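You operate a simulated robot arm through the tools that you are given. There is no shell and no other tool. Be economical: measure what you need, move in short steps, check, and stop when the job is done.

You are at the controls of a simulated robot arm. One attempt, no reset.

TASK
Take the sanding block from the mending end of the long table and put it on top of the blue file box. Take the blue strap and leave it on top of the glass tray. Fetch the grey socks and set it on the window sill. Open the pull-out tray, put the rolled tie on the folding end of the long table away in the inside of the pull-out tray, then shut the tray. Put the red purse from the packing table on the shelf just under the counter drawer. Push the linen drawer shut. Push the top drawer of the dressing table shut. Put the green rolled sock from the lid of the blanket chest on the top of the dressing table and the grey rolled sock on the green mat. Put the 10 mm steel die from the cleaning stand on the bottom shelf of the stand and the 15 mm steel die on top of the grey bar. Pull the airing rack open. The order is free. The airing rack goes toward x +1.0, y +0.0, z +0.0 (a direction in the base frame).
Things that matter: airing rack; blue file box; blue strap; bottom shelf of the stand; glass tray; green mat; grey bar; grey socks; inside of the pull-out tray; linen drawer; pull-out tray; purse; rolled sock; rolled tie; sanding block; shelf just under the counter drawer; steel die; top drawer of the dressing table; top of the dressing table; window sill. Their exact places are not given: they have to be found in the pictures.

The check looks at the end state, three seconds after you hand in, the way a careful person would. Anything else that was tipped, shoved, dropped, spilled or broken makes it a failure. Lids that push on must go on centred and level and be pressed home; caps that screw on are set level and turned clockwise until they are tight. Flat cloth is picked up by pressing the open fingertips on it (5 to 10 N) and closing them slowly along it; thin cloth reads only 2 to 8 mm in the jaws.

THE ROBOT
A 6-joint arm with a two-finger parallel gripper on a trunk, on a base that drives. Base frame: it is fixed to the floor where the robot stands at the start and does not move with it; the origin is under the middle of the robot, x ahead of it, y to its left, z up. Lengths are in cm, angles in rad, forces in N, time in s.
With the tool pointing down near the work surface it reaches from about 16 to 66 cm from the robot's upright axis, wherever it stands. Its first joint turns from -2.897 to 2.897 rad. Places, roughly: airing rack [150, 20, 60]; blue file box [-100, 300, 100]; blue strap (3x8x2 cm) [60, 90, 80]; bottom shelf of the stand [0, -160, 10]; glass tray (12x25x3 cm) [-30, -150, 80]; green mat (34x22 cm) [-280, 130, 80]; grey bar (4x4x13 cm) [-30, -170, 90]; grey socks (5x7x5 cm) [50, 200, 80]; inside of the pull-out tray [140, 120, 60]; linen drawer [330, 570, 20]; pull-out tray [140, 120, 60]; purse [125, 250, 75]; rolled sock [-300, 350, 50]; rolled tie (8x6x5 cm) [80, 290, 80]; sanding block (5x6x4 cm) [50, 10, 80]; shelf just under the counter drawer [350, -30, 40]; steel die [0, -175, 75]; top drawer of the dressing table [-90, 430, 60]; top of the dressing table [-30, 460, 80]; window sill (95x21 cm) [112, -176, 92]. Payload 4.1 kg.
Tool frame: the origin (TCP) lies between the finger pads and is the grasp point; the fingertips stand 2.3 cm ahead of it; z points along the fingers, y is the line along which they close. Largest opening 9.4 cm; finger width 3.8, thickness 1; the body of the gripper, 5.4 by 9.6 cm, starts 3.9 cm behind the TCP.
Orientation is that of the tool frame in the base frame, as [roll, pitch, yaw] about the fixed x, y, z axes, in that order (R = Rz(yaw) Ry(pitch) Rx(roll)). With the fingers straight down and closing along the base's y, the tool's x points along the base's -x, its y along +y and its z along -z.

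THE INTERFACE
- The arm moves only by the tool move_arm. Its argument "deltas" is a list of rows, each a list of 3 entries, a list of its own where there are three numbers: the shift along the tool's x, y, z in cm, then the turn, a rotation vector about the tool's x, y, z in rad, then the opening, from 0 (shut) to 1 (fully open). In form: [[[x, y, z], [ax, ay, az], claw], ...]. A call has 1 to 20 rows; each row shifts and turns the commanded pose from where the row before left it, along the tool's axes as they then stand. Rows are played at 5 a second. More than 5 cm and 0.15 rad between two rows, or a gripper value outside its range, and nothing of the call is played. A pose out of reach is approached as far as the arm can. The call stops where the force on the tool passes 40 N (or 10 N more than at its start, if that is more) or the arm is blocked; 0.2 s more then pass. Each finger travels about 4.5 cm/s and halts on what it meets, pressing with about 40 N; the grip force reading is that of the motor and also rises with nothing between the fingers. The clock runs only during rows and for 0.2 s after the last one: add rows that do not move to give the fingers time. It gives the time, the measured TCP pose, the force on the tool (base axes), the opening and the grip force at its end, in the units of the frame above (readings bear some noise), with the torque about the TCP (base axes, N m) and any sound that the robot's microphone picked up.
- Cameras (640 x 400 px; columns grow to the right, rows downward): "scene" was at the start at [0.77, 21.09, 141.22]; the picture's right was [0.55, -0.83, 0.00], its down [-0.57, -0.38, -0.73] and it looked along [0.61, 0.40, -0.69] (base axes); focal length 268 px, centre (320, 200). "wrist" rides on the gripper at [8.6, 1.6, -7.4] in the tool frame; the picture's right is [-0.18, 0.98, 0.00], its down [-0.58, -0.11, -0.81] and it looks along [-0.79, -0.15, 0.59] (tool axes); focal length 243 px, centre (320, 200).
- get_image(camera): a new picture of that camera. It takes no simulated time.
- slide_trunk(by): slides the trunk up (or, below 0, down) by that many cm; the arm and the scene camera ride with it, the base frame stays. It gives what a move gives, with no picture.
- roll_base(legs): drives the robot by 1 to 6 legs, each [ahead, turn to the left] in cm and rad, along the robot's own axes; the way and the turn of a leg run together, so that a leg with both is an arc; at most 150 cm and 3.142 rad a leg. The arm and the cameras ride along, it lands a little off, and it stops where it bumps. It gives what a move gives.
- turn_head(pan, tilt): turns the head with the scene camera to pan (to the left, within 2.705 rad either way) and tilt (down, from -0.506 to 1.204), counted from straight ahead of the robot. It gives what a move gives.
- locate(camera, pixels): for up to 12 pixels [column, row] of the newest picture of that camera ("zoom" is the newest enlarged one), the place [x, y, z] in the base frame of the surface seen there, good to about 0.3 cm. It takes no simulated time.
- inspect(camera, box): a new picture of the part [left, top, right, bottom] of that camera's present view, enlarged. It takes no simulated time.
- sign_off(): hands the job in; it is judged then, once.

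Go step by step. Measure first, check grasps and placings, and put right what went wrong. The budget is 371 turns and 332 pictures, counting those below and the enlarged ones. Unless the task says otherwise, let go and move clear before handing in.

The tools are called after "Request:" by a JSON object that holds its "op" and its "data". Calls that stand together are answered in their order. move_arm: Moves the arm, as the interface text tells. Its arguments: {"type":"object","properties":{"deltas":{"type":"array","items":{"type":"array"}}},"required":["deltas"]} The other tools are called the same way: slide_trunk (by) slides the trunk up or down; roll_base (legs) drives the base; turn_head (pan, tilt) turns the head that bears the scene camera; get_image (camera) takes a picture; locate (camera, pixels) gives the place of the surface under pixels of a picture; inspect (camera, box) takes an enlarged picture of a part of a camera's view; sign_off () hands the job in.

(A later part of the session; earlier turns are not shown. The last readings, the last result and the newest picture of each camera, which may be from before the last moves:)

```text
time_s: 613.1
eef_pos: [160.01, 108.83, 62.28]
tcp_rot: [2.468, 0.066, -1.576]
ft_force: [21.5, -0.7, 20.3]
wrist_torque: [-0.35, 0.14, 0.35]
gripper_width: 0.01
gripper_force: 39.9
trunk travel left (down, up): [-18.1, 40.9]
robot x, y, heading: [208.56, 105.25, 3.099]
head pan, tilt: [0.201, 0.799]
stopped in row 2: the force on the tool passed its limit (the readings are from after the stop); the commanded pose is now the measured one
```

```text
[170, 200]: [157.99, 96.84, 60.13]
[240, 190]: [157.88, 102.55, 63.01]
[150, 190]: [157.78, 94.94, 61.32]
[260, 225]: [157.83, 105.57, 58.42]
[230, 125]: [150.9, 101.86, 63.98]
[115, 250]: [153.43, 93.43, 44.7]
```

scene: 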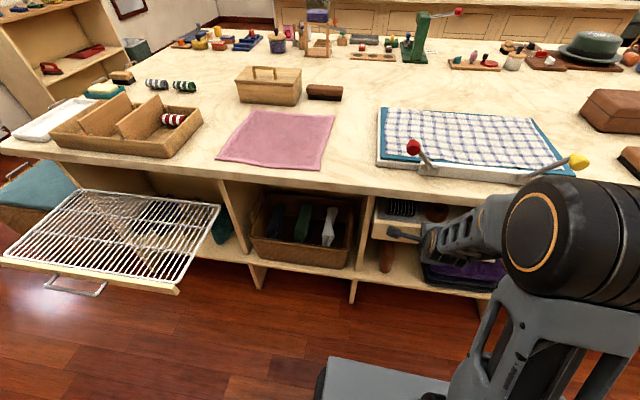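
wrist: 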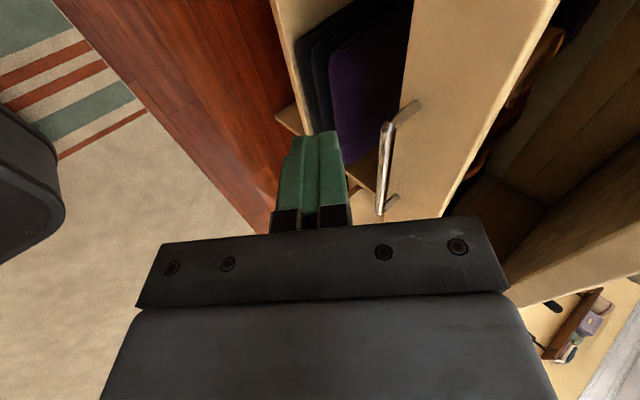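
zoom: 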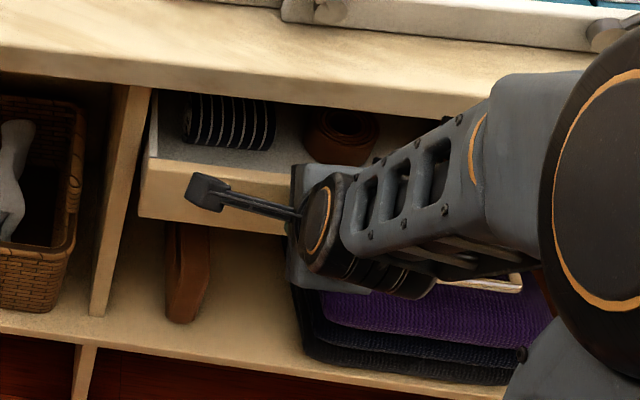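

Tray front is back at x≈157.8 against its stop: shut. Back off, restore the tool and go to the purse.

Request:
{"op": "roll_base", "data": {"legs": [[-38, 0]]}}

Request:
{"op": "move_arm", "data": {"deltas": [[[0, 0, 0], [0.13, 0.03, 0], 0.3], [[0, 0, 0], [0.13, 0.03, 0], 0.6], [[0, 0, 0], [0.13, 0, 0], 0.8], [[0, 0, 0], [0.13, 0, 0], 0.9], [[0, 0, 0], [0.13, 0, 0], 0.9], [[0, 0, 0], [0.02, 0, 0], 0.9]]}}

Request:
{"op": "slide_trunk", "data": {"by": 40}}

Request:
{"op": "roll_base", "data": {"legs": [[0, -1.535], [82, 0], [80, 0], [0, 1.57]]}}

Request:
{"op": "turn_head", "data": {"pan": 0.0, "tilt": 0.6}}

Request:
{"op": "get_image", "data": {"camera": "scene"}}

```text
time_s: 615.5
eef_pos: [198.12, 107.05, 62.25]
tcp_rot: [2.469, 0.065, -1.568]
ft_force: [0.4, -0.2, -0.8]
wrist_torque: [-0.01, 0.02, 0.0]
gripper_width: 0.0
gripper_force: 39.8
trunk travel left (down, up): [-18.1, 40.9]
robot x, y, heading: [246.85, 104.04, 3.116]
head pan, tilt: [0.201, 0.799]
```

```text
time_s: 616.9
eef_pos: [198.09, 107.02, 62.14]
tcp_rot: [-3.14, 0.015, -1.536]
ft_force: [-0.1, -0.6, -0.1]
wrist_torque: [-0.01, -0.01, 0.02]
gripper_width: 8.46
gripper_force: 0.1
trunk travel left (down, up): [-18.1, 40.9]
robot x, y, heading: [246.74, 104.13, 3.109]
head pan, tilt: [0.201, 0.799]
```

```text
time_s: 620.7
eef_pos: [198.11, 107.08, 102.15]
tcp_rot: [3.139, 0.015, -1.536]
ft_force: [0.1, 0.7, -0.5]
wrist_torque: [-0.02, 0.03, 0.04]
gripper_width: 8.44
gripper_force: 0.1
trunk travel left (down, up): [-58.1, 0.9]
robot x, y, heading: [246.39, 104.08, 3.115]
head pan, tilt: [0.201, 0.799]
```

```text
time_s: 636.6
eef_pos: [199.01, 266.93, 102.11]
tcp_rot: [3.139, 0.017, -1.51]
ft_force: [-0.5, -0.2, 0.2]
wrist_torque: [0.01, 0.02, -0.01]
gripper_width: 8.47
gripper_force: 0.1
trunk travel left (down, up): [-58.1, 0.9]
robot x, y, heading: [247.51, 265.35, 3.144]
head pan, tilt: [0.201, 0.799]
```

```text
time_s: 637.3
eef_pos: [199.06, 267.1, 102.06]
tcp_rot: [-3.141, 0.016, -1.508]
ft_force: [-0.6, -0.1, -0.3]
wrist_torque: [0.04, -0.04, 0.01]
gripper_width: 8.46
gripper_force: 0.1
trunk travel left (down, up): [-58.1, 0.9]
robot x, y, heading: [247.91, 265.36, 3.14]
head pan, tilt: [0.0, 0.6]
```

```text
160 pictures are left
```

scene: 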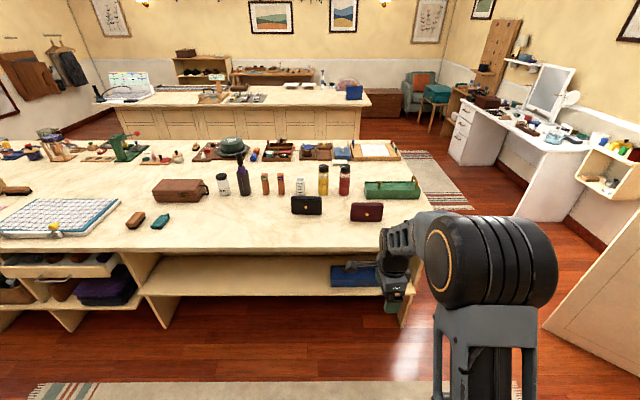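

Request:
{"op": "inspect", "data": {"camera": "scene", "box": [270, 160, 430, 250]}}

Request:
{"op": "locate", "data": {"camera": "zoom", "pixels": [[325, 190], [450, 180], [385, 175], [385, 200], [385, 235], [330, 245], [455, 225], [390, 165]]}}

```text
4.00 times, centred on (350, 205) of scene
```

zoom: 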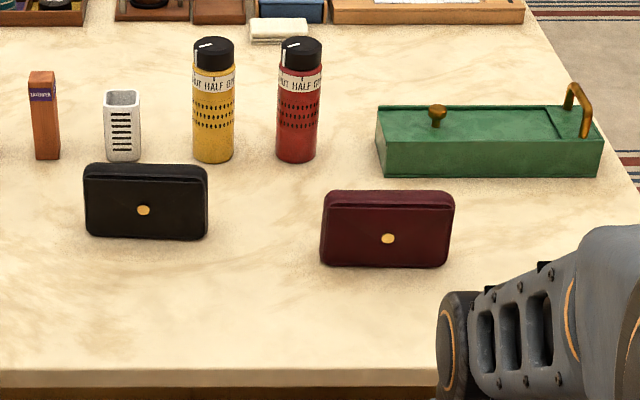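

```text
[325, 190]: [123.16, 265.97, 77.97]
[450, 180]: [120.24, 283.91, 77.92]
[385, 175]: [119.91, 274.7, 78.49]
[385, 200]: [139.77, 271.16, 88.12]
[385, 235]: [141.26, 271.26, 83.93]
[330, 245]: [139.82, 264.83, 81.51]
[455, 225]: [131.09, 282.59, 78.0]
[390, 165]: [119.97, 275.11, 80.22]
```

Request:
{"op": "turn_head", "data": {"pan": 1.9, "tilt": 0.3}}

Request:
{"op": "inspect", "data": {"camera": "scene", "box": [220, 100, 420, 225]}}

```text
time_s: 639.2
eef_pos: [198.91, 267.04, 102.06]
tcp_rot: [3.141, 0.015, -1.509]
ft_force: [-1.0, 0.1, -0.5]
wrist_torque: [-0.01, -0.01, 0.01]
gripper_width: 8.46
gripper_force: 0.0
trunk travel left (down, up): [-58.1, 0.9]
robot x, y, heading: [247.57, 265.37, 3.144]
head pan, tilt: [1.901, 0.3]
```

```text
3.20 times, centred on (320, 162) of scene
```

zoom: 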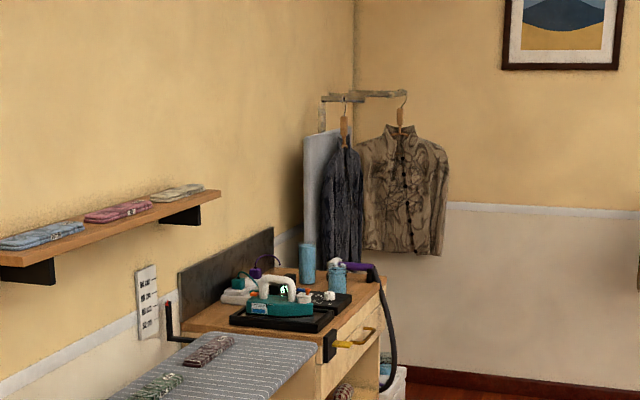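

The purse stands upright: face x≈140.5, y 263–278, top z≈88. I'll grip it from above across its thickness; drive closer.

Request:
{"op": "roll_base", "data": {"legs": [[50, 0]]}}

Request:
{"op": "turn_head", "data": {"pan": 0.1, "tilt": 0.9}}

Request:
{"op": "get_image", "data": {"camera": "scene"}}

Request:
{"op": "get_image", "data": {"camera": "wrist"}}

```text
time_s: 642.1
eef_pos: [148.48, 266.88, 102.18]
tcp_rot: [-3.141, 0.015, -1.509]
ft_force: [-0.5, -0.6, -0.1]
wrist_torque: [-0.03, -0.02, 0.03]
gripper_width: 8.47
gripper_force: 0.1
trunk travel left (down, up): [-58.1, 0.9]
robot x, y, heading: [197.12, 265.22, 3.143]
head pan, tilt: [1.901, 0.3]
```

```text
time_s: 643.9
eef_pos: [148.55, 266.95, 102.18]
tcp_rot: [3.141, 0.015, -1.51]
ft_force: [0.3, -0.5, -0.3]
wrist_torque: [0.0, 0.0, 0.0]
gripper_width: 8.45
gripper_force: 0.0
trunk travel left (down, up): [-58.1, 0.9]
robot x, y, heading: [196.79, 265.48, 3.137]
head pan, tilt: [0.099, 0.901]
```

```text
157 pictures are left
```

scene: 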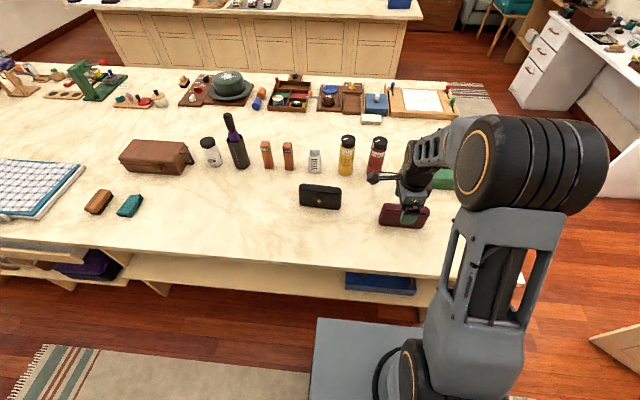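

```text
156 pictures are left
```

wrist: 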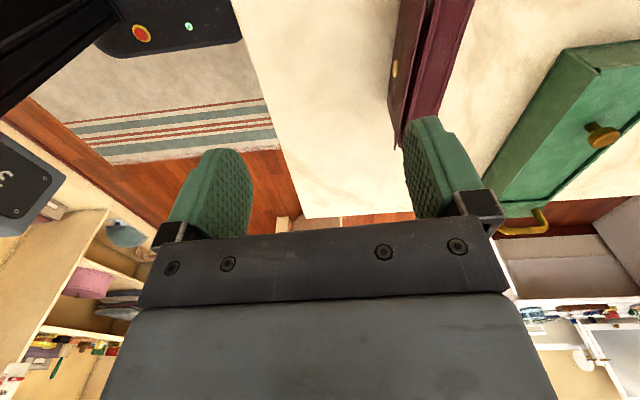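

Request:
{"op": "locate", "data": {"camera": "wrist", "pixels": [[404, 60], [440, 60], [425, 100], [440, 20], [415, 20], [405, 140], [400, 100], [438, 110]]}}

Request:
{"op": "inspect", "data": {"camera": "scene", "box": [370, 180, 450, 240]}}

```text
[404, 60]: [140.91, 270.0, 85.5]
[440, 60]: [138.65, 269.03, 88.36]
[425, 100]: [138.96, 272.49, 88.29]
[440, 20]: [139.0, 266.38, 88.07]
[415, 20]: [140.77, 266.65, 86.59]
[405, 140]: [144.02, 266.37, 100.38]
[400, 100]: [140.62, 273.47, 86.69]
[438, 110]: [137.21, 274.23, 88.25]
```

```text
6.67 times, centred on (410, 210) of scene
```

zoom: 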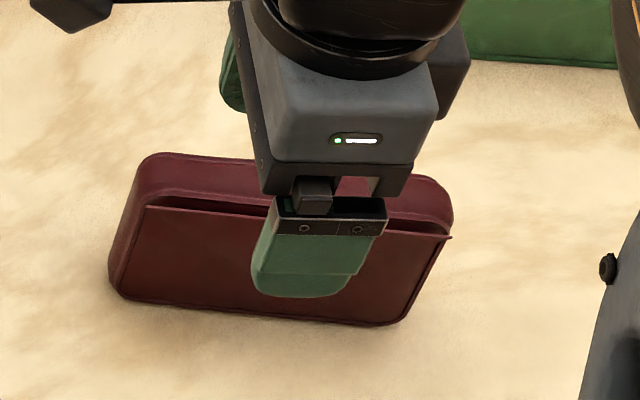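

Request:
{"op": "move_arm", "data": {"deltas": [[[0, 0, 0], [0, 0.015, 0.061], 0.85], [[-1.37, 3.23, 0], [0, 0, 0], 0.85], [[-1.37, 3.23, 0], [0, 0, 0], 0.85], [[-1.37, 3.23, 0], [0, 0, 0], 0.85], [[0, 0, 4], [0, 0, 0], 0.85], [[0, 0, 2], [0, 0, 0], 0.85], [[0, 0, 0], [0, 0, 0], 0.85]]}}

Request:
{"op": "get_image", "data": {"camera": "wrist"}}

```text
time_s: 645.5
eef_pos: [138.64, 271.15, 96.13]
tcp_rot: [3.141, 0.001, -1.572]
ft_force: [0.8, 0.3, -0.2]
wrist_torque: [-0.02, -0.01, -0.01]
gripper_width: 8.02
gripper_force: 0.0
trunk travel left (down, up): [-58.1, 0.9]
robot x, y, heading: [197.27, 265.82, 3.142]
head pan, tilt: [0.099, 0.901]
```

```text
154 pictures are left
```

wrist: 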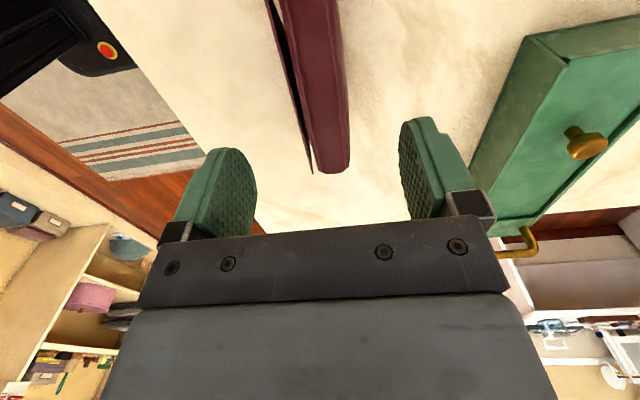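

Request:
{"op": "locate", "data": {"camera": "wrist", "pixels": [[330, 165], [325, 60], [340, 60], [305, 60], [310, 170], [320, 5]]}}

```text
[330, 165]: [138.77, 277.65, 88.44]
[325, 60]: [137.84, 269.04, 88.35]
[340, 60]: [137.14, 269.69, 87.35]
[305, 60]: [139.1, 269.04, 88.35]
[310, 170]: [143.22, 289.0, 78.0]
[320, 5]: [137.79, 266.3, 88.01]
```

Request:
{"op": "move_arm", "data": {"deltas": [[[0, 0, 4], [0, 0, 0], 0.85], [[0, 0, 4], [0, 0, 0], 0.85], [[0, 0, 2.8], [0, 0, 0], 0.85], [[0, 0, 0], [0, 0, 0], 0.6], [[0, 0, 0], [0, 0, 0], 0.4], [[0, 0, 0], [0, 0, 0], 0.2], [[0, 0, 0], [0, 0, 0], 0.2], [[0, 0, 0], [0, 0, 0], 0.2]]}}

Request:
{"op": "move_arm", "data": {"deltas": [[[0, 0, -3], [0, 0, 0], 0.2], [[0, 0, -4], [0, 0, 0], 0.2], [[0, 0, -4], [0, 0, 0], 0.2], [[0, 0, -4], [0, 0, 0], 0.2]]}}

Request:
{"op": "get_image", "data": {"camera": "scene"}}

```text
time_s: 647.3
eef_pos: [138.84, 271.27, 85.32]
tcp_rot: [3.139, 0.001, -1.572]
ft_force: [-0.6, 0.2, 0.1]
wrist_torque: [0.01, 0.04, -0.02]
gripper_width: 4.01
gripper_force: 40.0
trunk travel left (down, up): [-58.1, 0.9]
robot x, y, heading: [197.05, 265.64, 3.143]
head pan, tilt: [0.099, 0.901]
```

```text
time_s: 648.3
eef_pos: [138.69, 271.24, 100.36]
tcp_rot: [3.141, -0.002, -1.571]
ft_force: [0.3, 0.2, -1.7]
wrist_torque: [-0.01, 0.02, 0.0]
gripper_width: 4.01
gripper_force: 39.7
trunk travel left (down, up): [-58.1, 0.9]
robot x, y, heading: [196.98, 265.59, 3.14]
head pan, tilt: [0.099, 0.901]
```

```text
153 pictures are left
```

scene: 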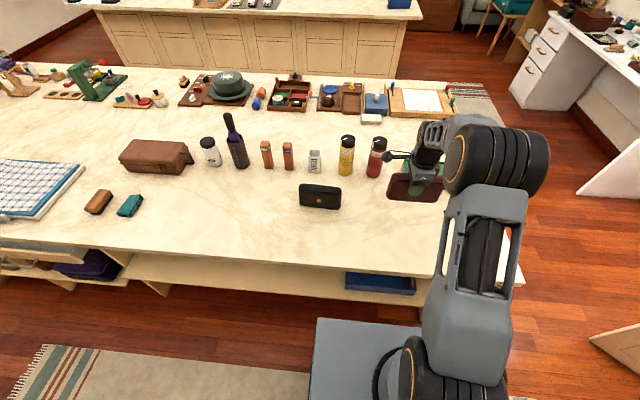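

Purse held. Back away from the table and drive south toward the counter cabinet.

Request:
{"op": "roll_base", "data": {"legs": [[-50, 0], [0, 1.571], [110, 0], [110, 0]]}}

Request:
{"op": "turn_head", "data": {"pan": 0.9, "tilt": 0.6}}

Request:
{"op": "get_image", "data": {"camera": "scene"}}

```text
time_s: 665.4
eef_pos: [243.64, -9.85, 100.36]
tcp_rot: [3.139, 0.0, 0.013]
ft_force: [-0.3, 0.2, -2.3]
wrist_torque: [0.0, 0.03, -0.01]
gripper_width: 3.98
gripper_force: 39.3
trunk travel left (down, up): [-58.1, 0.9]
robot x, y, heading: [248.55, 48.8, -1.56]
head pan, tilt: [0.099, 0.901]
```

```text
time_s: 666.5
eef_pos: [243.66, -9.93, 100.34]
tcp_rot: [3.14, 0.002, 0.014]
ft_force: [-0.1, -0.7, -1.3]
wrist_torque: [0.02, 0.02, 0.01]
gripper_width: 4.0
gripper_force: 39.7
trunk travel left (down, up): [-58.1, 0.9]
robot x, y, heading: [248.33, 48.71, -1.557]
head pan, tilt: [0.901, 0.6]
```

```text
152 pictures are left
```

scene: 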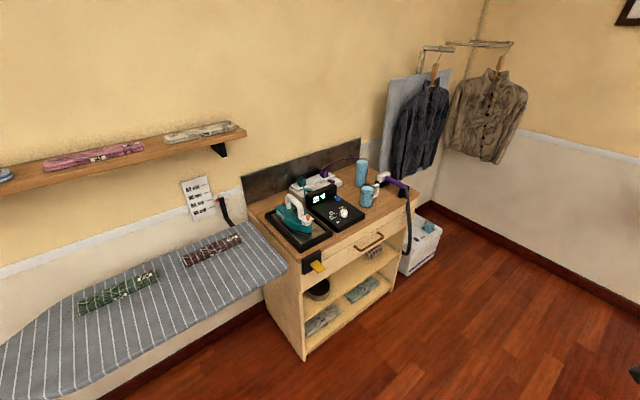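

Request:
{"op": "inspect", "data": {"camera": "scene", "box": [250, 200, 450, 365]}}

Request:
{"op": "locate", "data": {"camera": "scene", "pixels": [[306, 272], [306, 355], [392, 240], [388, 290], [340, 285], [350, 270], [320, 325], [300, 260], [375, 240], [395, 212], [280, 260], [405, 180]]}}

```text
2.42 times, centred on (350, 282) of scene
```

zoom: 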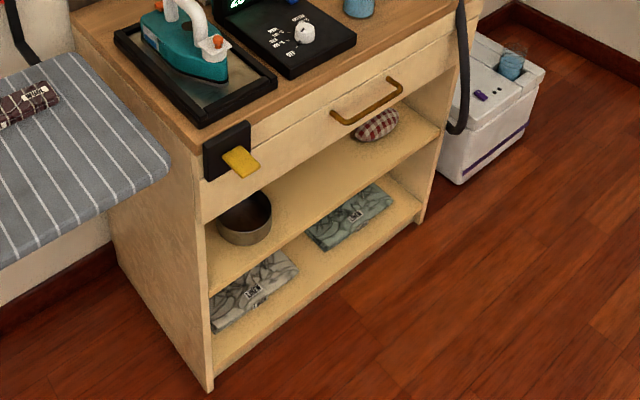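

```text
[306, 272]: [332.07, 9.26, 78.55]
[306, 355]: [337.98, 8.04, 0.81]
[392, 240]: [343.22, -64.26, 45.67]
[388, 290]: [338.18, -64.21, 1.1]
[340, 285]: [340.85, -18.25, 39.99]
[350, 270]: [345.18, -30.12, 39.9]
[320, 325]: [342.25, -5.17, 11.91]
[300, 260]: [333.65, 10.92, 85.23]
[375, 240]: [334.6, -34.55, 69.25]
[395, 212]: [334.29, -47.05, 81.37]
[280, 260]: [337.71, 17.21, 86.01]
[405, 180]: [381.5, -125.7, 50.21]
```

Request:
{"op": "roll_base", "data": {"legs": [[74, 0], [0, 1.557]]}}

Request:
{"op": "slide_trunk", "data": {"by": -40}}

Request:
{"op": "turn_head", "data": {"pan": 0.15, "tilt": 0.6}}

Request:
{"op": "get_image", "data": {"camera": "scene"}}

```text
time_s: 674.3
eef_pos: [307.75, -32.75, 100.24]
tcp_rot: [3.14, 0.0, 1.545]
ft_force: [-0.2, -0.2, -1.7]
wrist_torque: [0.03, -0.02, 0.0]
gripper_width: 3.99
gripper_force: 40.1
trunk travel left (down, up): [-58.1, 0.9]
robot x, y, heading: [249.63, -25.89, -0.025]
head pan, tilt: [0.901, 0.6]
```

```text
time_s: 678.1
eef_pos: [307.86, -32.88, 60.39]
tcp_rot: [3.139, -0.001, 1.548]
ft_force: [-0.3, -0.5, -1.6]
wrist_torque: [0.0, -0.04, -0.01]
gripper_width: 4.0
gripper_force: 39.8
trunk travel left (down, up): [-18.1, 40.9]
robot x, y, heading: [249.8, -25.75, -0.026]
head pan, tilt: [0.901, 0.6]
```

```text
time_s: 679.2
eef_pos: [307.82, -32.87, 60.31]
tcp_rot: [3.139, 0.0, 1.546]
ft_force: [-0.3, -1.0, -2.5]
wrist_torque: [0.05, 0.02, -0.03]
gripper_width: 4.02
gripper_force: 39.9
trunk travel left (down, up): [-18.1, 40.9]
robot x, y, heading: [249.64, -25.52, -0.026]
head pan, tilt: [0.15, 0.6]
```

```text
150 pictures are left
```

scene: 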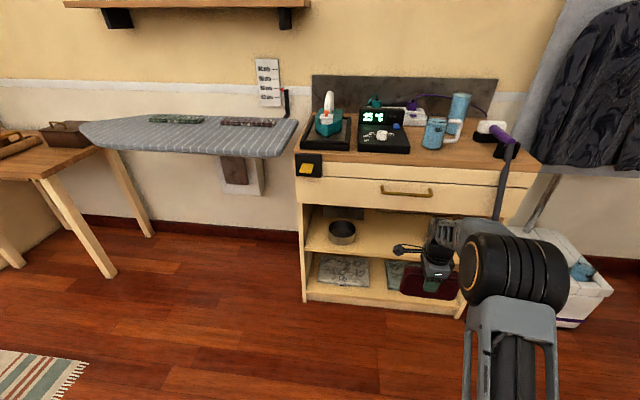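

Request:
{"op": "inspect", "data": {"camera": "scene", "box": [280, 150, 540, 330]}}

Request:
{"op": "locate", "data": {"camera": "scene", "pixels": [[330, 205], [420, 213], [385, 232], [342, 228], [400, 242], [352, 240], [370, 245], [410, 192], [330, 190], [360, 215], [500, 200]]}}

```text
2.22 times, centred on (410, 240) of scene
```

zoom: 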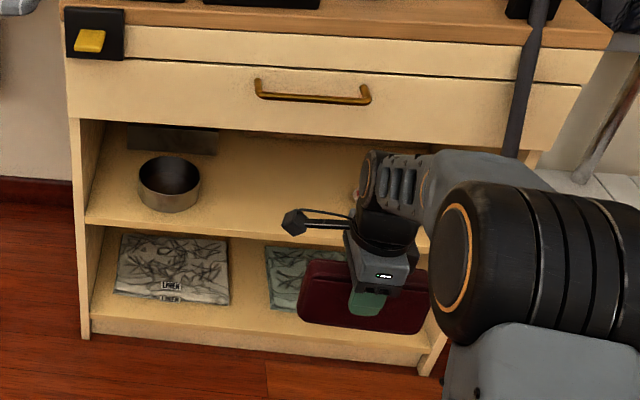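

```text
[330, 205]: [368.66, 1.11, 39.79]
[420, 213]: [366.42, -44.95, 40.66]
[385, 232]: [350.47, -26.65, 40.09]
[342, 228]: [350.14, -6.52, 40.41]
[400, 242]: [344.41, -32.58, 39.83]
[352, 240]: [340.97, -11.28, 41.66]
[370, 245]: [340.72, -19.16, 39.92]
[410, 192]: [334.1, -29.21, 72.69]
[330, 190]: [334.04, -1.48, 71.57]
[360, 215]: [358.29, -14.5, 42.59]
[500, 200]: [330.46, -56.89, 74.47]
```

Request:
{"op": "move_arm", "data": {"deltas": [[[0, 0, 0], [-0.14, 0, 0], 0.2], [[0, 0, 0], [-0.14, 0, 0], 0.2], [[0, 0, 0], [-0.14, 0, 0], 0.2], [[0, 0, 0], [-0.14, 0, 0], 0.2], [[0, 0, 0], [-0.14, 0, 0], 0.2], [[0, 0, 0], [-0.14, 0, 0], 0.2], [[0, 0, 0], [-0.14, 0, 0], 0.2], [[0, 0, 0], [0, 0, 0], 0.2]]}}

Request:
{"op": "get_image", "data": {"camera": "scene"}}

```text
time_s: 681.0
eef_pos: [307.43, -31.36, 60.08]
tcp_rot: [2.447, -0.066, 1.593]
ft_force: [0.1, 0.4, -2.2]
wrist_torque: [-0.01, 0.03, -0.01]
gripper_width: 4.0
gripper_force: 39.8
out of reach, approached as far as the arm can: row 5, 6, 7
trunk travel left (down, up): [-18.1, 40.9]
robot x, y, heading: [249.42, -25.61, -0.022]
head pan, tilt: [0.15, 0.6]
```

```text
148 pictures are left
```

scene: 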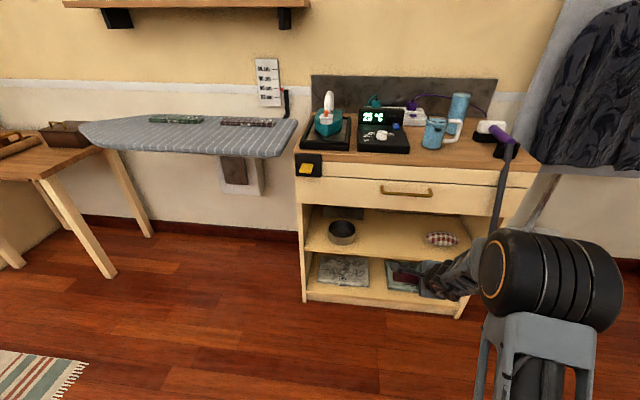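

Request:
{"op": "move_arm", "data": {"deltas": [[[0, -3.6, -2.97], [0, 0, 0], 0.2], [[0, -3.6, -2.97], [0, 0, 0], 0.2], [[0, -3.6, -2.97], [0, 0, 0], 0.2], [[0, -1, -0.8], [-0.1, 0, 0], 0.2], [[0, 0, 0], [-0.1, 0, 0], 0.2], [[0, 0, 0], [-0.08, 0, 0], 0.2], [[0, 0, 0], [0, 0, 0], 0.2]]}}

```text
time_s: 682.6
eef_pos: [294.0, -32.32, 59.75]
tcp_rot: [2.167, -0.067, 1.593]
ft_force: [-0.2, 0.7, -1.9]
wrist_torque: [0.01, 0.02, -0.02]
gripper_width: 4.02
gripper_force: 40.0
out of reach, approached as far as the arm can: row 4, 5, 6
trunk travel left (down, up): [-18.1, 40.9]
robot x, y, heading: [249.72, -25.88, -0.029]
head pan, tilt: [0.15, 0.6]
```

Request:
{"op": "move_arm", "data": {"deltas": [[[0, 0, 0], [0, -0.04, -0.055], 0.2], [[0, 0, 0], [0, 0, 0], 0.2]]}}

Request:
{"op": "roll_base", "data": {"legs": [[28, 0]]}}

Request:
{"op": "get_image", "data": {"camera": "scene"}}

Request:
{"op": "get_image", "data": {"camera": "wrist"}}

```text
time_s: 683.2
eef_pos: [294.26, -32.39, 59.69]
tcp_rot: [2.166, 0.001, 1.592]
ft_force: [0.3, 0.3, -1.4]
wrist_torque: [0.02, 0.03, -0.03]
gripper_width: 4.01
gripper_force: 40.3
trunk travel left (down, up): [-18.1, 40.9]
robot x, y, heading: [249.5, -25.8, -0.026]
head pan, tilt: [0.15, 0.6]
```

```text
time_s: 685.2
eef_pos: [322.82, -32.69, 59.71]
tcp_rot: [2.167, 0.001, 1.597]
ft_force: [0.3, -0.1, -2.0]
wrist_torque: [0.0, 0.03, 0.01]
gripper_width: 3.97
gripper_force: 40.4
trunk travel left (down, up): [-18.1, 40.9]
robot x, y, heading: [278.34, -26.49, -0.02]
head pan, tilt: [0.15, 0.6]
```

```text
147 pictures are left
```

scene: 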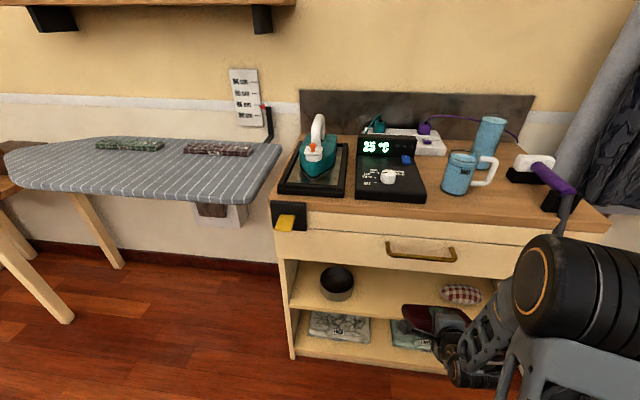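

```text
146 pictures are left
```

wrist: 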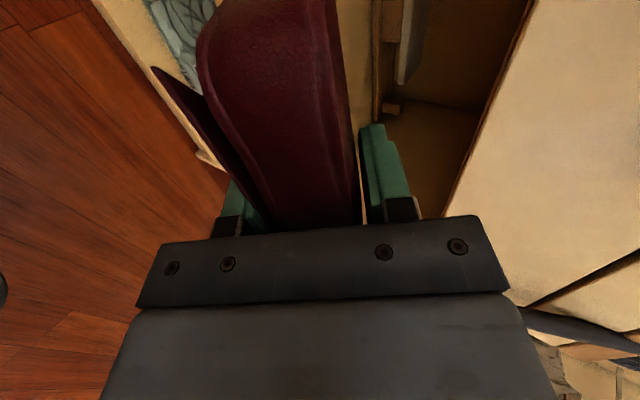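

Request:
{"op": "locate", "data": {"camera": "scene", "pixels": [[336, 285], [355, 285], [461, 294], [438, 292], [400, 297], [400, 318], [380, 275], [420, 270]]}}

```text
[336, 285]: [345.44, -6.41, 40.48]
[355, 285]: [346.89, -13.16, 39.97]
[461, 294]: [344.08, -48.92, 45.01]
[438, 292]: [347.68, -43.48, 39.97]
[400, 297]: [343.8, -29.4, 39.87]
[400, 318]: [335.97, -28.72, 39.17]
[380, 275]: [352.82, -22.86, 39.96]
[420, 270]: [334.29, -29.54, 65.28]
```

Request:
{"op": "slide_trunk", "data": {"by": -11.7}}

Request:
{"op": "move_arm", "data": {"deltas": [[[2.6, 0, 0], [0, 0, 0], 0.2], [[2.6, 0, 0], [0, 0, 0], 0.2], [[0, 0, 0], [0, 0, 0], 0.2]]}}

Request:
{"op": "get_image", "data": {"camera": "scene"}}

```text
time_s: 686.7
eef_pos: [322.84, -32.68, 48.03]
tcp_rot: [2.165, 0.003, 1.597]
ft_force: [-0.4, -0.6, -2.7]
wrist_torque: [0.01, 0.03, 0.02]
gripper_width: 3.99
gripper_force: 39.8
trunk travel left (down, up): [-6.4, 52.6]
robot x, y, heading: [277.89, -26.29, -0.023]
head pan, tilt: [0.15, 0.6]
```

```text
time_s: 687.5
eef_pos: [323.2, -31.24, 48.36]
tcp_rot: [2.166, -0.004, 1.604]
ft_force: [-0.3, 0.4, -2.2]
wrist_torque: [0.03, 0.03, 0.0]
gripper_width: 3.98
gripper_force: 39.7
out of reach, approached as far as the arm can: row 1, 2
trunk travel left (down, up): [-6.4, 52.6]
robot x, y, heading: [278.18, -26.17, -0.018]
head pan, tilt: [0.15, 0.6]
```

```text
145 pictures are left
```

scene: 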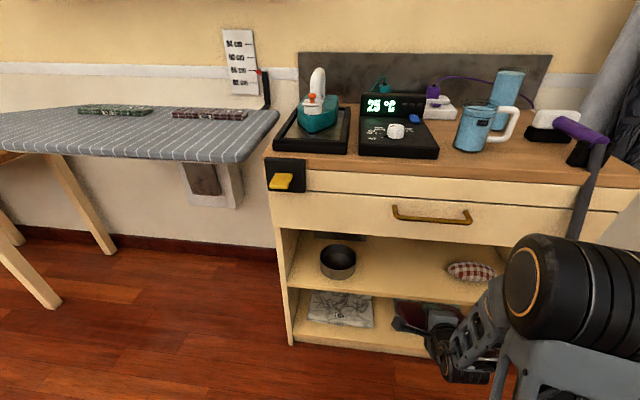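

Request:
{"op": "move_arm", "data": {"deltas": [[[0.5, 1.68, 2.48], [0, 0, 0], 0.2], [[0.5, 1.68, 2.48], [0, 0, 0], 0.2], [[0.5, 1.68, 2.48], [0, 0, 0], 0.2], [[0.5, 1.68, 2.48], [0, 0, 0], 0.2], [[0, 0, 0], [0, 0, 0], 0.2]]}}

Request:
{"op": "get_image", "data": {"camera": "scene"}}

```text
time_s: 688.7
eef_pos: [335.1, -31.28, 48.62]
tcp_rot: [2.169, -0.004, 1.604]
ft_force: [0.0, -0.1, -1.0]
wrist_torque: [0.0, 0.04, -0.01]
gripper_width: 4.01
gripper_force: 39.9
out of reach, approached as far as the arm can: row 1, 2, 3, 4
trunk travel left (down, up): [-6.4, 52.6]
robot x, y, heading: [277.81, -26.47, -0.017]
head pan, tilt: [0.15, 0.6]
```

```text
144 pictures are left
```

scene: 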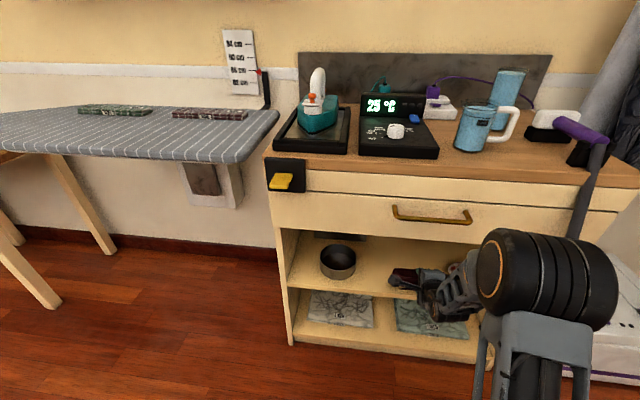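

Request:
{"op": "move_arm", "data": {"deltas": [[[0.2, 1.1, 2.52], [0, 0, 0], 0.2], [[0.2, 1.1, 2.52], [0, 0, 0], 0.2], [[0.2, 1.1, 2.52], [0, 0, 0], 0.2], [[0, 0, 0], [0, 0, 0], 0.2]]}}

Request:
{"op": "get_image", "data": {"camera": "scene"}}

Request:
{"op": "get_image", "data": {"camera": "wrist"}}

```text
time_s: 689.7
eef_pos: [343.42, -30.53, 47.12]
tcp_rot: [2.169, -0.001, 1.605]
ft_force: [0.1, 0.9, -1.9]
wrist_torque: [0.01, 0.06, -0.03]
gripper_width: 3.99
gripper_force: 40.1
trunk travel left (down, up): [-6.4, 52.6]
robot x, y, heading: [278.21, -26.73, -0.017]
head pan, tilt: [0.15, 0.6]
```

```text
143 pictures are left
```

scene: 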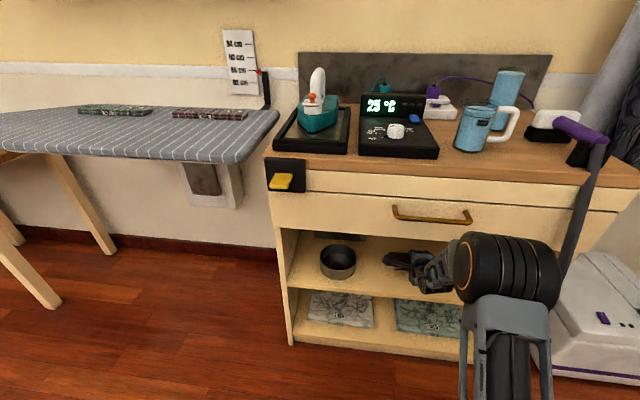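

```text
142 pictures are left
```

wrist: 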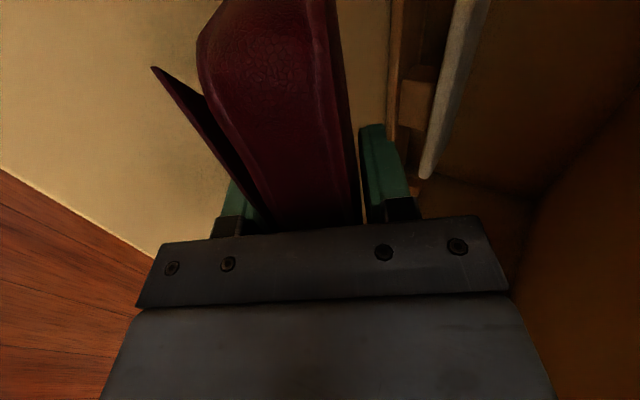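

Request:
{"op": "move_arm", "data": {"deltas": [[[0.4, 0.5, 1.5], [0, 0, 0], 0.2], [[0.4, 0.5, 1.5], [0, 0, 0], 0.2], [[0, 0, 0], [0, 0, 0], 0.2]]}}

Request:
{"op": "move_arm", "data": {"deltas": [[[0, -0.25, 0.17], [0, 0, 0], 0.2], [[0, -0.25, 0.17], [0, 0, 0], 0.2], [[0, 0, 0], [0, 0, 0], 0.2]]}}

```text
time_s: 690.5
eef_pos: [346.4, -29.84, 46.34]
tcp_rot: [2.171, -0.007, 1.607]
ft_force: [-0.1, 1.0, -1.5]
wrist_torque: [0.06, 0.02, 0.0]
gripper_width: 4.02
gripper_force: 39.7
out of reach, approached as far as the arm can: row 2
trunk travel left (down, up): [-6.4, 52.6]
robot x, y, heading: [277.94, -26.27, -0.017]
head pan, tilt: [0.15, 0.6]
```

```text
time_s: 691.3
eef_pos: [346.46, -30.1, 45.88]
tcp_rot: [2.168, -0.003, 1.605]
ft_force: [-0.1, 0.3, -1.9]
wrist_torque: [0.04, 0.05, 0.0]
gripper_width: 4.0
gripper_force: 39.9
trunk travel left (down, up): [-6.4, 52.6]
robot x, y, heading: [277.88, -26.68, -0.018]
head pan, tilt: [0.15, 0.6]
```

Request:
{"op": "slide_trunk", "data": {"by": -0.5}}

Request:
{"op": "slide_trunk", "data": {"by": -0.5}}

Request:
{"op": "get_image", "data": {"camera": "wrist"}}

```text
time_s: 691.8
eef_pos: [346.5, -29.93, 45.71]
tcp_rot: [2.165, -0.005, 1.606]
ft_force: [-0.8, -0.2, 7.7]
wrist_torque: [-0.74, -0.39, -0.11]
gripper_width: 4.0
gripper_force: 39.9
trunk travel left (down, up): [-5.9, 53.1]
robot x, y, heading: [278.36, -26.38, -0.015]
head pan, tilt: [0.15, 0.6]
```

```text
time_s: 692.4
eef_pos: [346.57, -30.08, 45.45]
tcp_rot: [2.156, -0.003, 1.606]
ft_force: [-9.6, 1.1, 29.7]
wrist_torque: [-0.7, -1.15, 0.05]
gripper_width: 3.97
gripper_force: 40.2
trunk travel left (down, up): [-5.4, 53.6]
robot x, y, heading: [277.92, -26.53, -0.016]
head pan, tilt: [0.15, 0.6]
```

```text
141 pictures are left
```

wrist: 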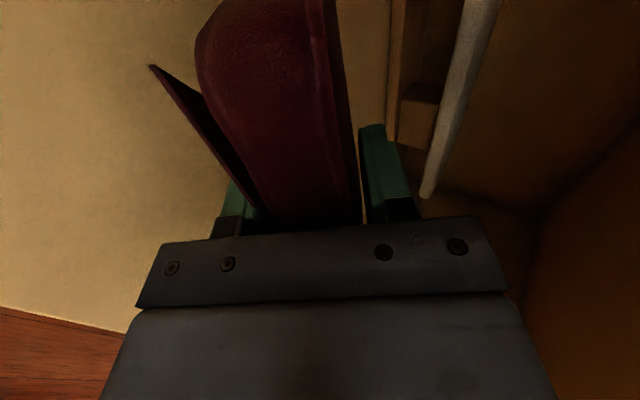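

Request:
{"op": "slide_trunk", "data": {"by": 0.4}}

Request:
{"op": "move_arm", "data": {"deltas": [[[0, 0, 0], [0, 0, 0], 0.5], [[0, 0, 0], [0, 0, 0], 0.6], [[0, 0, 0], [0, 0, 0], 0.66], [[0, 0, 0], [0, 0, 0], 0.66]]}}

Request:
{"op": "get_image", "data": {"camera": "wrist"}}

```text
time_s: 692.9
eef_pos: [346.53, -30.02, 45.59]
tcp_rot: [2.164, -0.002, 1.607]
ft_force: [7.2, -0.1, 18.9]
wrist_torque: [-0.82, -1.46, 0.19]
gripper_width: 3.99
gripper_force: 40.1
trunk travel left (down, up): [-5.8, 53.2]
robot x, y, heading: [277.87, -26.46, -0.023]
head pan, tilt: [0.15, 0.6]
```

```text
time_s: 693.9
eef_pos: [346.35, -29.94, 45.33]
tcp_rot: [2.169, -0.003, 1.605]
ft_force: [-2.0, -0.1, -0.6]
wrist_torque: [0.0, -0.01, 0.01]
gripper_width: 6.21
gripper_force: 0.6
trunk travel left (down, up): [-5.8, 53.2]
robot x, y, heading: [277.96, -26.48, -0.019]
head pan, tilt: [0.15, 0.6]
```

```text
140 pictures are left
```

wrist: 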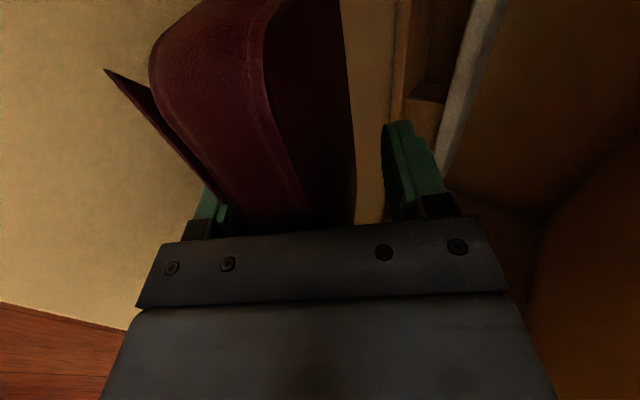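

Request:
{"op": "move_arm", "data": {"deltas": [[[0, 0, -1.5], [0, 0, 0], 0.66], [[0, 0, -1.5], [0, 0, 0], 0.66], [[0, 0, 0], [0, 0, 0], 0.66]]}}

Request:
{"op": "get_image", "data": {"camera": "wrist"}}

Request:
{"op": "inspect", "data": {"camera": "scene", "box": [280, 200, 520, 360]}}

```text
time_s: 694.7
eef_pos: [343.99, -30.11, 46.84]
tcp_rot: [2.17, -0.003, 1.605]
ft_force: [0.1, 0.3, -0.9]
wrist_torque: [0.02, -0.02, 0.02]
gripper_width: 6.2
gripper_force: 0.5
trunk travel left (down, up): [-5.8, 53.2]
robot x, y, heading: [277.74, -26.41, -0.017]
head pan, tilt: [0.15, 0.6]
```

```text
139 pictures are left
```

wrist: 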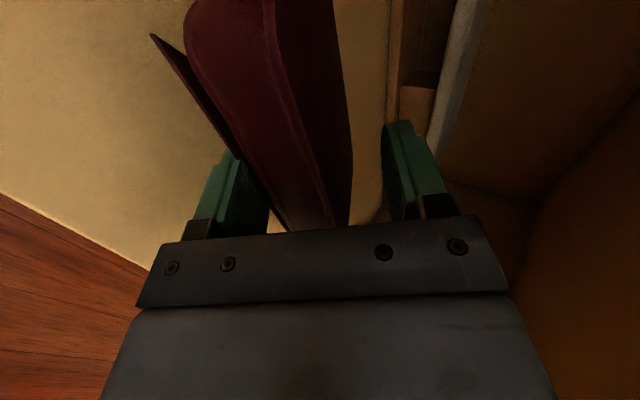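

```text
2.50 times, centred on (400, 280) of scene
```

zoom: 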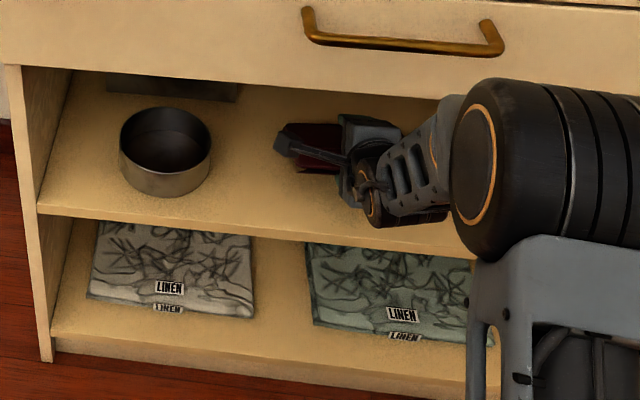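

Purse is sliding off the lower finger as intended; continue to retract gently.

Request:
{"op": "move_arm", "data": {"deltas": [[[0, 0, -1.5], [0, 0, 0], 0.7], [[0, 0, -1.5], [0, 0, 0], 0.7], [[0, 0, -2], [0, 0, 0], 0.7], [[0, 0, -2], [0, 0, 0], 0.7], [[0, 0, 0], [0, 0, 0], 0.7]]}}

Request:
{"op": "get_image", "data": {"camera": "wrist"}}

```text
time_s: 695.9
eef_pos: [338.23, -30.51, 50.91]
tcp_rot: [2.17, -0.004, 1.606]
ft_force: [-0.3, 0.0, -0.2]
wrist_torque: [0.0, 0.01, 0.02]
gripper_width: 6.58
gripper_force: 0.0
trunk travel left (down, up): [-5.8, 53.2]
robot x, y, heading: [278.38, -26.55, -0.018]
head pan, tilt: [0.15, 0.6]
```

```text
137 pictures are left
```

wrist: 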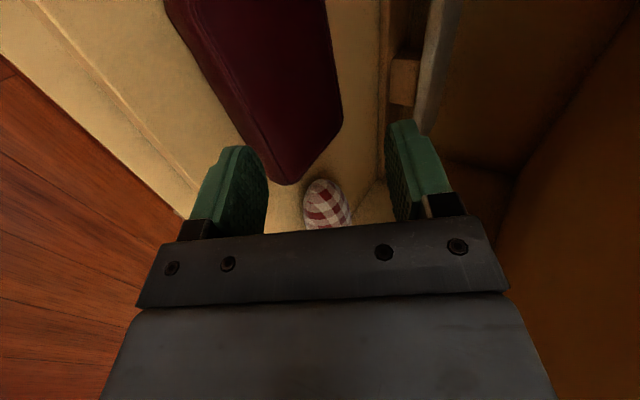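

Request:
{"op": "locate", "data": {"camera": "wrist", "pixels": [[288, 182], [340, 130], [230, 90], [185, 15], [325, 30], [190, 200], [100, 90]]}}

Request:
{"op": "roll_base", "data": {"legs": [[-25, 0]]}}

Request:
{"op": "inspect", "data": {"camera": "scene", "box": [260, 180, 540, 360]}}

```text
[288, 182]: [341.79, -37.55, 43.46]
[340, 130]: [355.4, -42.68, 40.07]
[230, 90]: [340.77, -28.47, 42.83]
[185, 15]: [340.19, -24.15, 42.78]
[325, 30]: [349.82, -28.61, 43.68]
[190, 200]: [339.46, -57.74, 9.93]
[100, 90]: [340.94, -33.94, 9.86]
```

```text
time_s: 697.7
eef_pos: [313.36, -29.88, 50.95]
tcp_rot: [2.168, -0.003, 1.61]
ft_force: [0.0, 0.2, -0.2]
wrist_torque: [-0.02, 0.03, 0.01]
gripper_width: 6.57
gripper_force: 0.1
trunk travel left (down, up): [-5.8, 53.2]
robot x, y, heading: [252.93, -25.93, -0.015]
head pan, tilt: [0.15, 0.6]
```

```text
2.22 times, centred on (400, 270) of scene
```

zoom: 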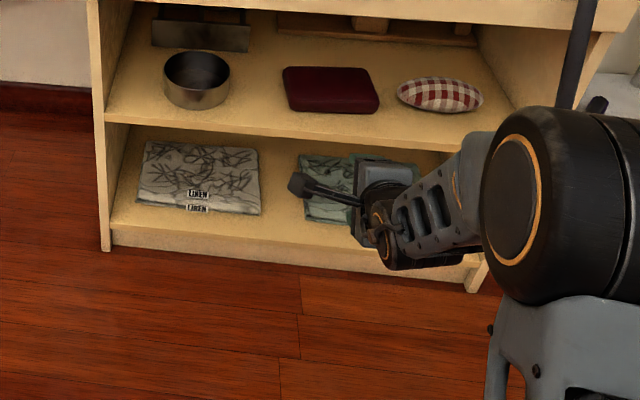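

Purse lies fully on the shelf. Last: the linen drawer to the far north-east. Restore the tool and drive north.

Request:
{"op": "move_arm", "data": {"deltas": [[[0, 0, -3], [0.13, 0, 0], 0.3], [[0, 0, -3], [0.13, 0, 0], 0.1], [[0, 0, 0], [0.13, 0, 0], 0.0], [[0, 0, 0], [0.13, 0, 0], 0.0], [[0, 0, 0], [0.13, 0, 0], 0.0], [[0, 0, 0], [0.13, 0, 0], 0.0], [[0, 0, 0], [0.13, 0, 0], 0.0], [[0, 0, 0], [0.06, 0, 0], 0.0]]}}

Request:
{"op": "slide_trunk", "data": {"by": 38}}

Request:
{"op": "roll_base", "data": {"legs": [[0, 1.58], [130, 0], [130, 0], [60, 0]]}}

Request:
{"op": "turn_head", "data": {"pan": -0.3, "tilt": 0.4}}

Request:
{"op": "get_image", "data": {"camera": "scene"}}

```text
time_s: 699.5
eef_pos: [309.33, -28.9, 54.27]
tcp_rot: [2.953, -0.046, 1.647]
ft_force: [0.3, -0.2, 0.1]
wrist_torque: [0.01, 0.01, -0.02]
gripper_width: 0.0
gripper_force: 40.2
out of reach, approached as far as the arm can: row 2, 3, 4
trunk travel left (down, up): [-5.8, 53.2]
robot x, y, heading: [252.99, -26.13, -0.011]
head pan, tilt: [0.15, 0.6]
```

```text
time_s: 703.2
eef_pos: [309.33, -28.87, 92.25]
tcp_rot: [2.951, -0.046, 1.647]
ft_force: [1.7, -0.5, -0.6]
wrist_torque: [0.0, -0.01, 0.01]
gripper_width: 0.0
gripper_force: 39.8
trunk travel left (down, up): [-43.8, 15.2]
robot x, y, heading: [253.12, -26.05, -0.015]
head pan, tilt: [0.15, 0.6]
```

```text
time_s: 722.6
eef_pos: [263.36, 350.2, 92.19]
tcp_rot: [2.951, -0.046, -3.07]
ft_force: [0.3, -0.4, 0.5]
wrist_torque: [0.01, 0.02, 0.0]
gripper_width: 0.0
gripper_force: 39.5
trunk travel left (down, up): [-43.8, 15.2]
robot x, y, heading: [259.95, 293.44, 1.549]
head pan, tilt: [0.15, 0.6]
```

```text
time_s: 723.5
eef_pos: [263.47, 350.15, 92.24]
tcp_rot: [2.949, -0.045, -3.069]
ft_force: [-0.1, -0.5, 0.3]
wrist_torque: [0.02, -0.03, 0.02]
gripper_width: 0.0
gripper_force: 39.8
trunk travel left (down, up): [-43.8, 15.2]
robot x, y, heading: [259.97, 293.98, 1.55]
head pan, tilt: [-0.3, 0.4]
```

```text
135 pictures are left
```

scene: 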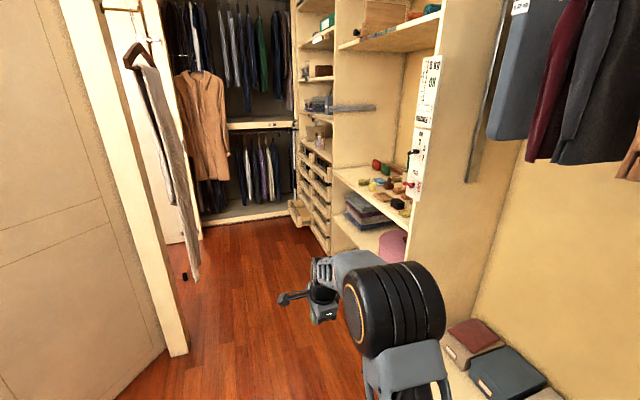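

Request:
{"op": "inspect", "data": {"camera": "scene", "box": [250, 120, 410, 270]}}

Request:
{"op": "locate", "data": {"camera": "scene", "pixels": [[299, 212], [292, 205], [310, 222], [305, 228], [325, 245], [300, 175], [322, 185], [330, 230], [400, 225], [185, 350], [250, 215], [195, 275]]}}

```text
2.67 times, centred on (330, 195) of scene
```

zoom: 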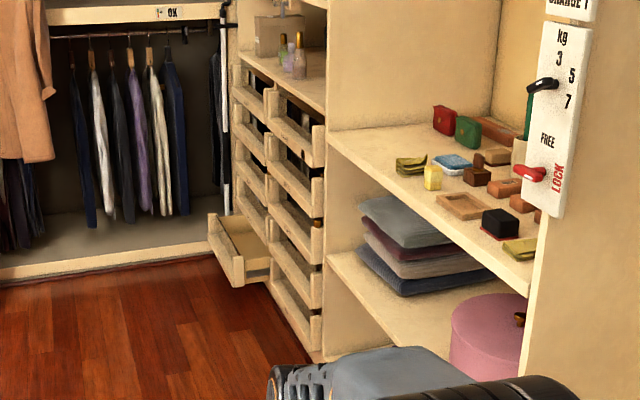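

```text
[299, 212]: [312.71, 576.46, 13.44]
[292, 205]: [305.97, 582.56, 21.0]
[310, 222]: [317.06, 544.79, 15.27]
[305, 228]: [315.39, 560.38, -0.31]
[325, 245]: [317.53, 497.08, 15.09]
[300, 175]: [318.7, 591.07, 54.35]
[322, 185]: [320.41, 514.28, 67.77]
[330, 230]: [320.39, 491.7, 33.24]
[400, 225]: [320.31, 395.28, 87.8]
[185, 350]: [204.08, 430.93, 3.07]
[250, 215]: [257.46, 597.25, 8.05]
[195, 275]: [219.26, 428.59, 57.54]
```

Request:
{"op": "move_arm", "data": {"deltas": [[[0, -4, 0], [0.1, -0.046, 0], 0.0], [[0, -4, 0], [0.09, 0, 0], 0.0], [[0, -4, 0], [0, 0, 0], 0.0], [[0, -4, 0], [0, 0, 0], 0.0], [[0, -4, 0], [0, 0, 0], 0.0]]}}

Request:
{"op": "roll_base", "data": {"legs": [[0, 0.03], [100, 0], [100, 0]]}}

Request:
{"op": "turn_head", "data": {"pan": -0.6, "tilt": 0.8}}

Request:
{"op": "get_image", "data": {"camera": "scene"}}

```text
time_s: 724.8
eef_pos: [264.32, 330.34, 91.06]
tcp_rot: [3.14, 0.0, -3.075]
ft_force: [-0.6, -0.5, 0.0]
wrist_torque: [-0.01, 0.01, 0.0]
gripper_width: 0.0
gripper_force: 39.8
trunk travel left (down, up): [-43.8, 15.2]
robot x, y, heading: [260.06, 294.04, 1.558]
head pan, tilt: [-0.3, 0.4]
```

```text
time_s: 735.0
eef_pos: [255.27, 529.39, 91.04]
tcp_rot: [3.141, -0.001, -3.014]
ft_force: [-0.7, 0.5, -0.4]
wrist_torque: [0.0, 0.02, 0.01]
gripper_width: 0.0
gripper_force: 40.4
trunk travel left (down, up): [-43.8, 15.2]
robot x, y, heading: [253.36, 492.92, 1.616]
head pan, tilt: [-0.3, 0.4]
```

```text
time_s: 735.9
eef_pos: [255.28, 529.35, 91.07]
tcp_rot: [3.141, -0.001, -3.012]
ft_force: [0.7, 0.0, -0.4]
wrist_torque: [0.01, -0.02, 0.0]
gripper_width: 0.0
gripper_force: 39.6
trunk travel left (down, up): [-43.8, 15.2]
robot x, y, heading: [253.53, 492.48, 1.615]
head pan, tilt: [-0.6, 0.799]
```

```text
133 pictures are left
```

scene: 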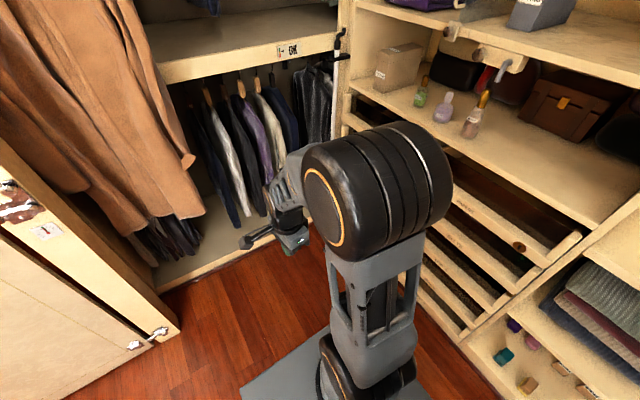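

Request:
{"op": "roll_base", "data": {"legs": [[0, -0.05], [42, 0], [0, -1.56]]}}

Request:
{"op": "turn_head", "data": {"pan": 0.4, "tilt": 0.9}}

Request:
{"op": "get_image", "data": {"camera": "scene"}}

```text
time_s: 742.7
eef_pos: [290.28, 532.42, 91.08]
tcp_rot: [-3.141, -0.001, 1.675]
ft_force: [-0.4, -0.2, -0.1]
wrist_torque: [-0.01, 0.03, -0.01]
gripper_width: 0.01
gripper_force: 39.9
trunk travel left (down, up): [-43.8, 15.2]
robot x, y, heading: [253.32, 535.54, 0.021]
head pan, tilt: [-0.6, 0.799]
```

```text
time_s: 744.0
eef_pos: [290.23, 532.38, 91.04]
tcp_rot: [-3.141, -0.001, 1.676]
ft_force: [0.2, -0.2, 0.2]
wrist_torque: [0.01, 0.02, 0.01]
gripper_width: 0.03
gripper_force: 40.3
trunk travel left (down, up): [-43.8, 15.2]
robot x, y, heading: [253.79, 535.29, 0.022]
head pan, tilt: [0.4, 0.901]
```

```text
132 pictures are left
```

scene: 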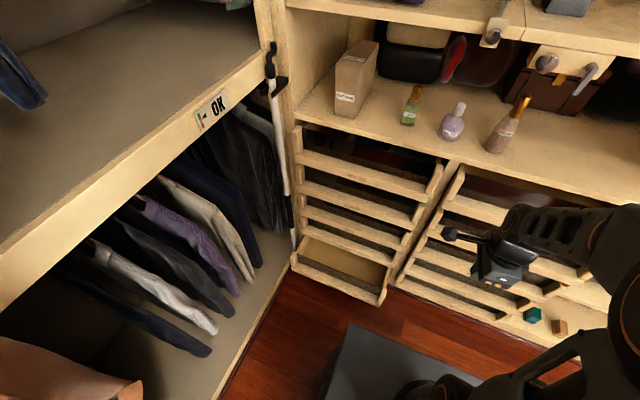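

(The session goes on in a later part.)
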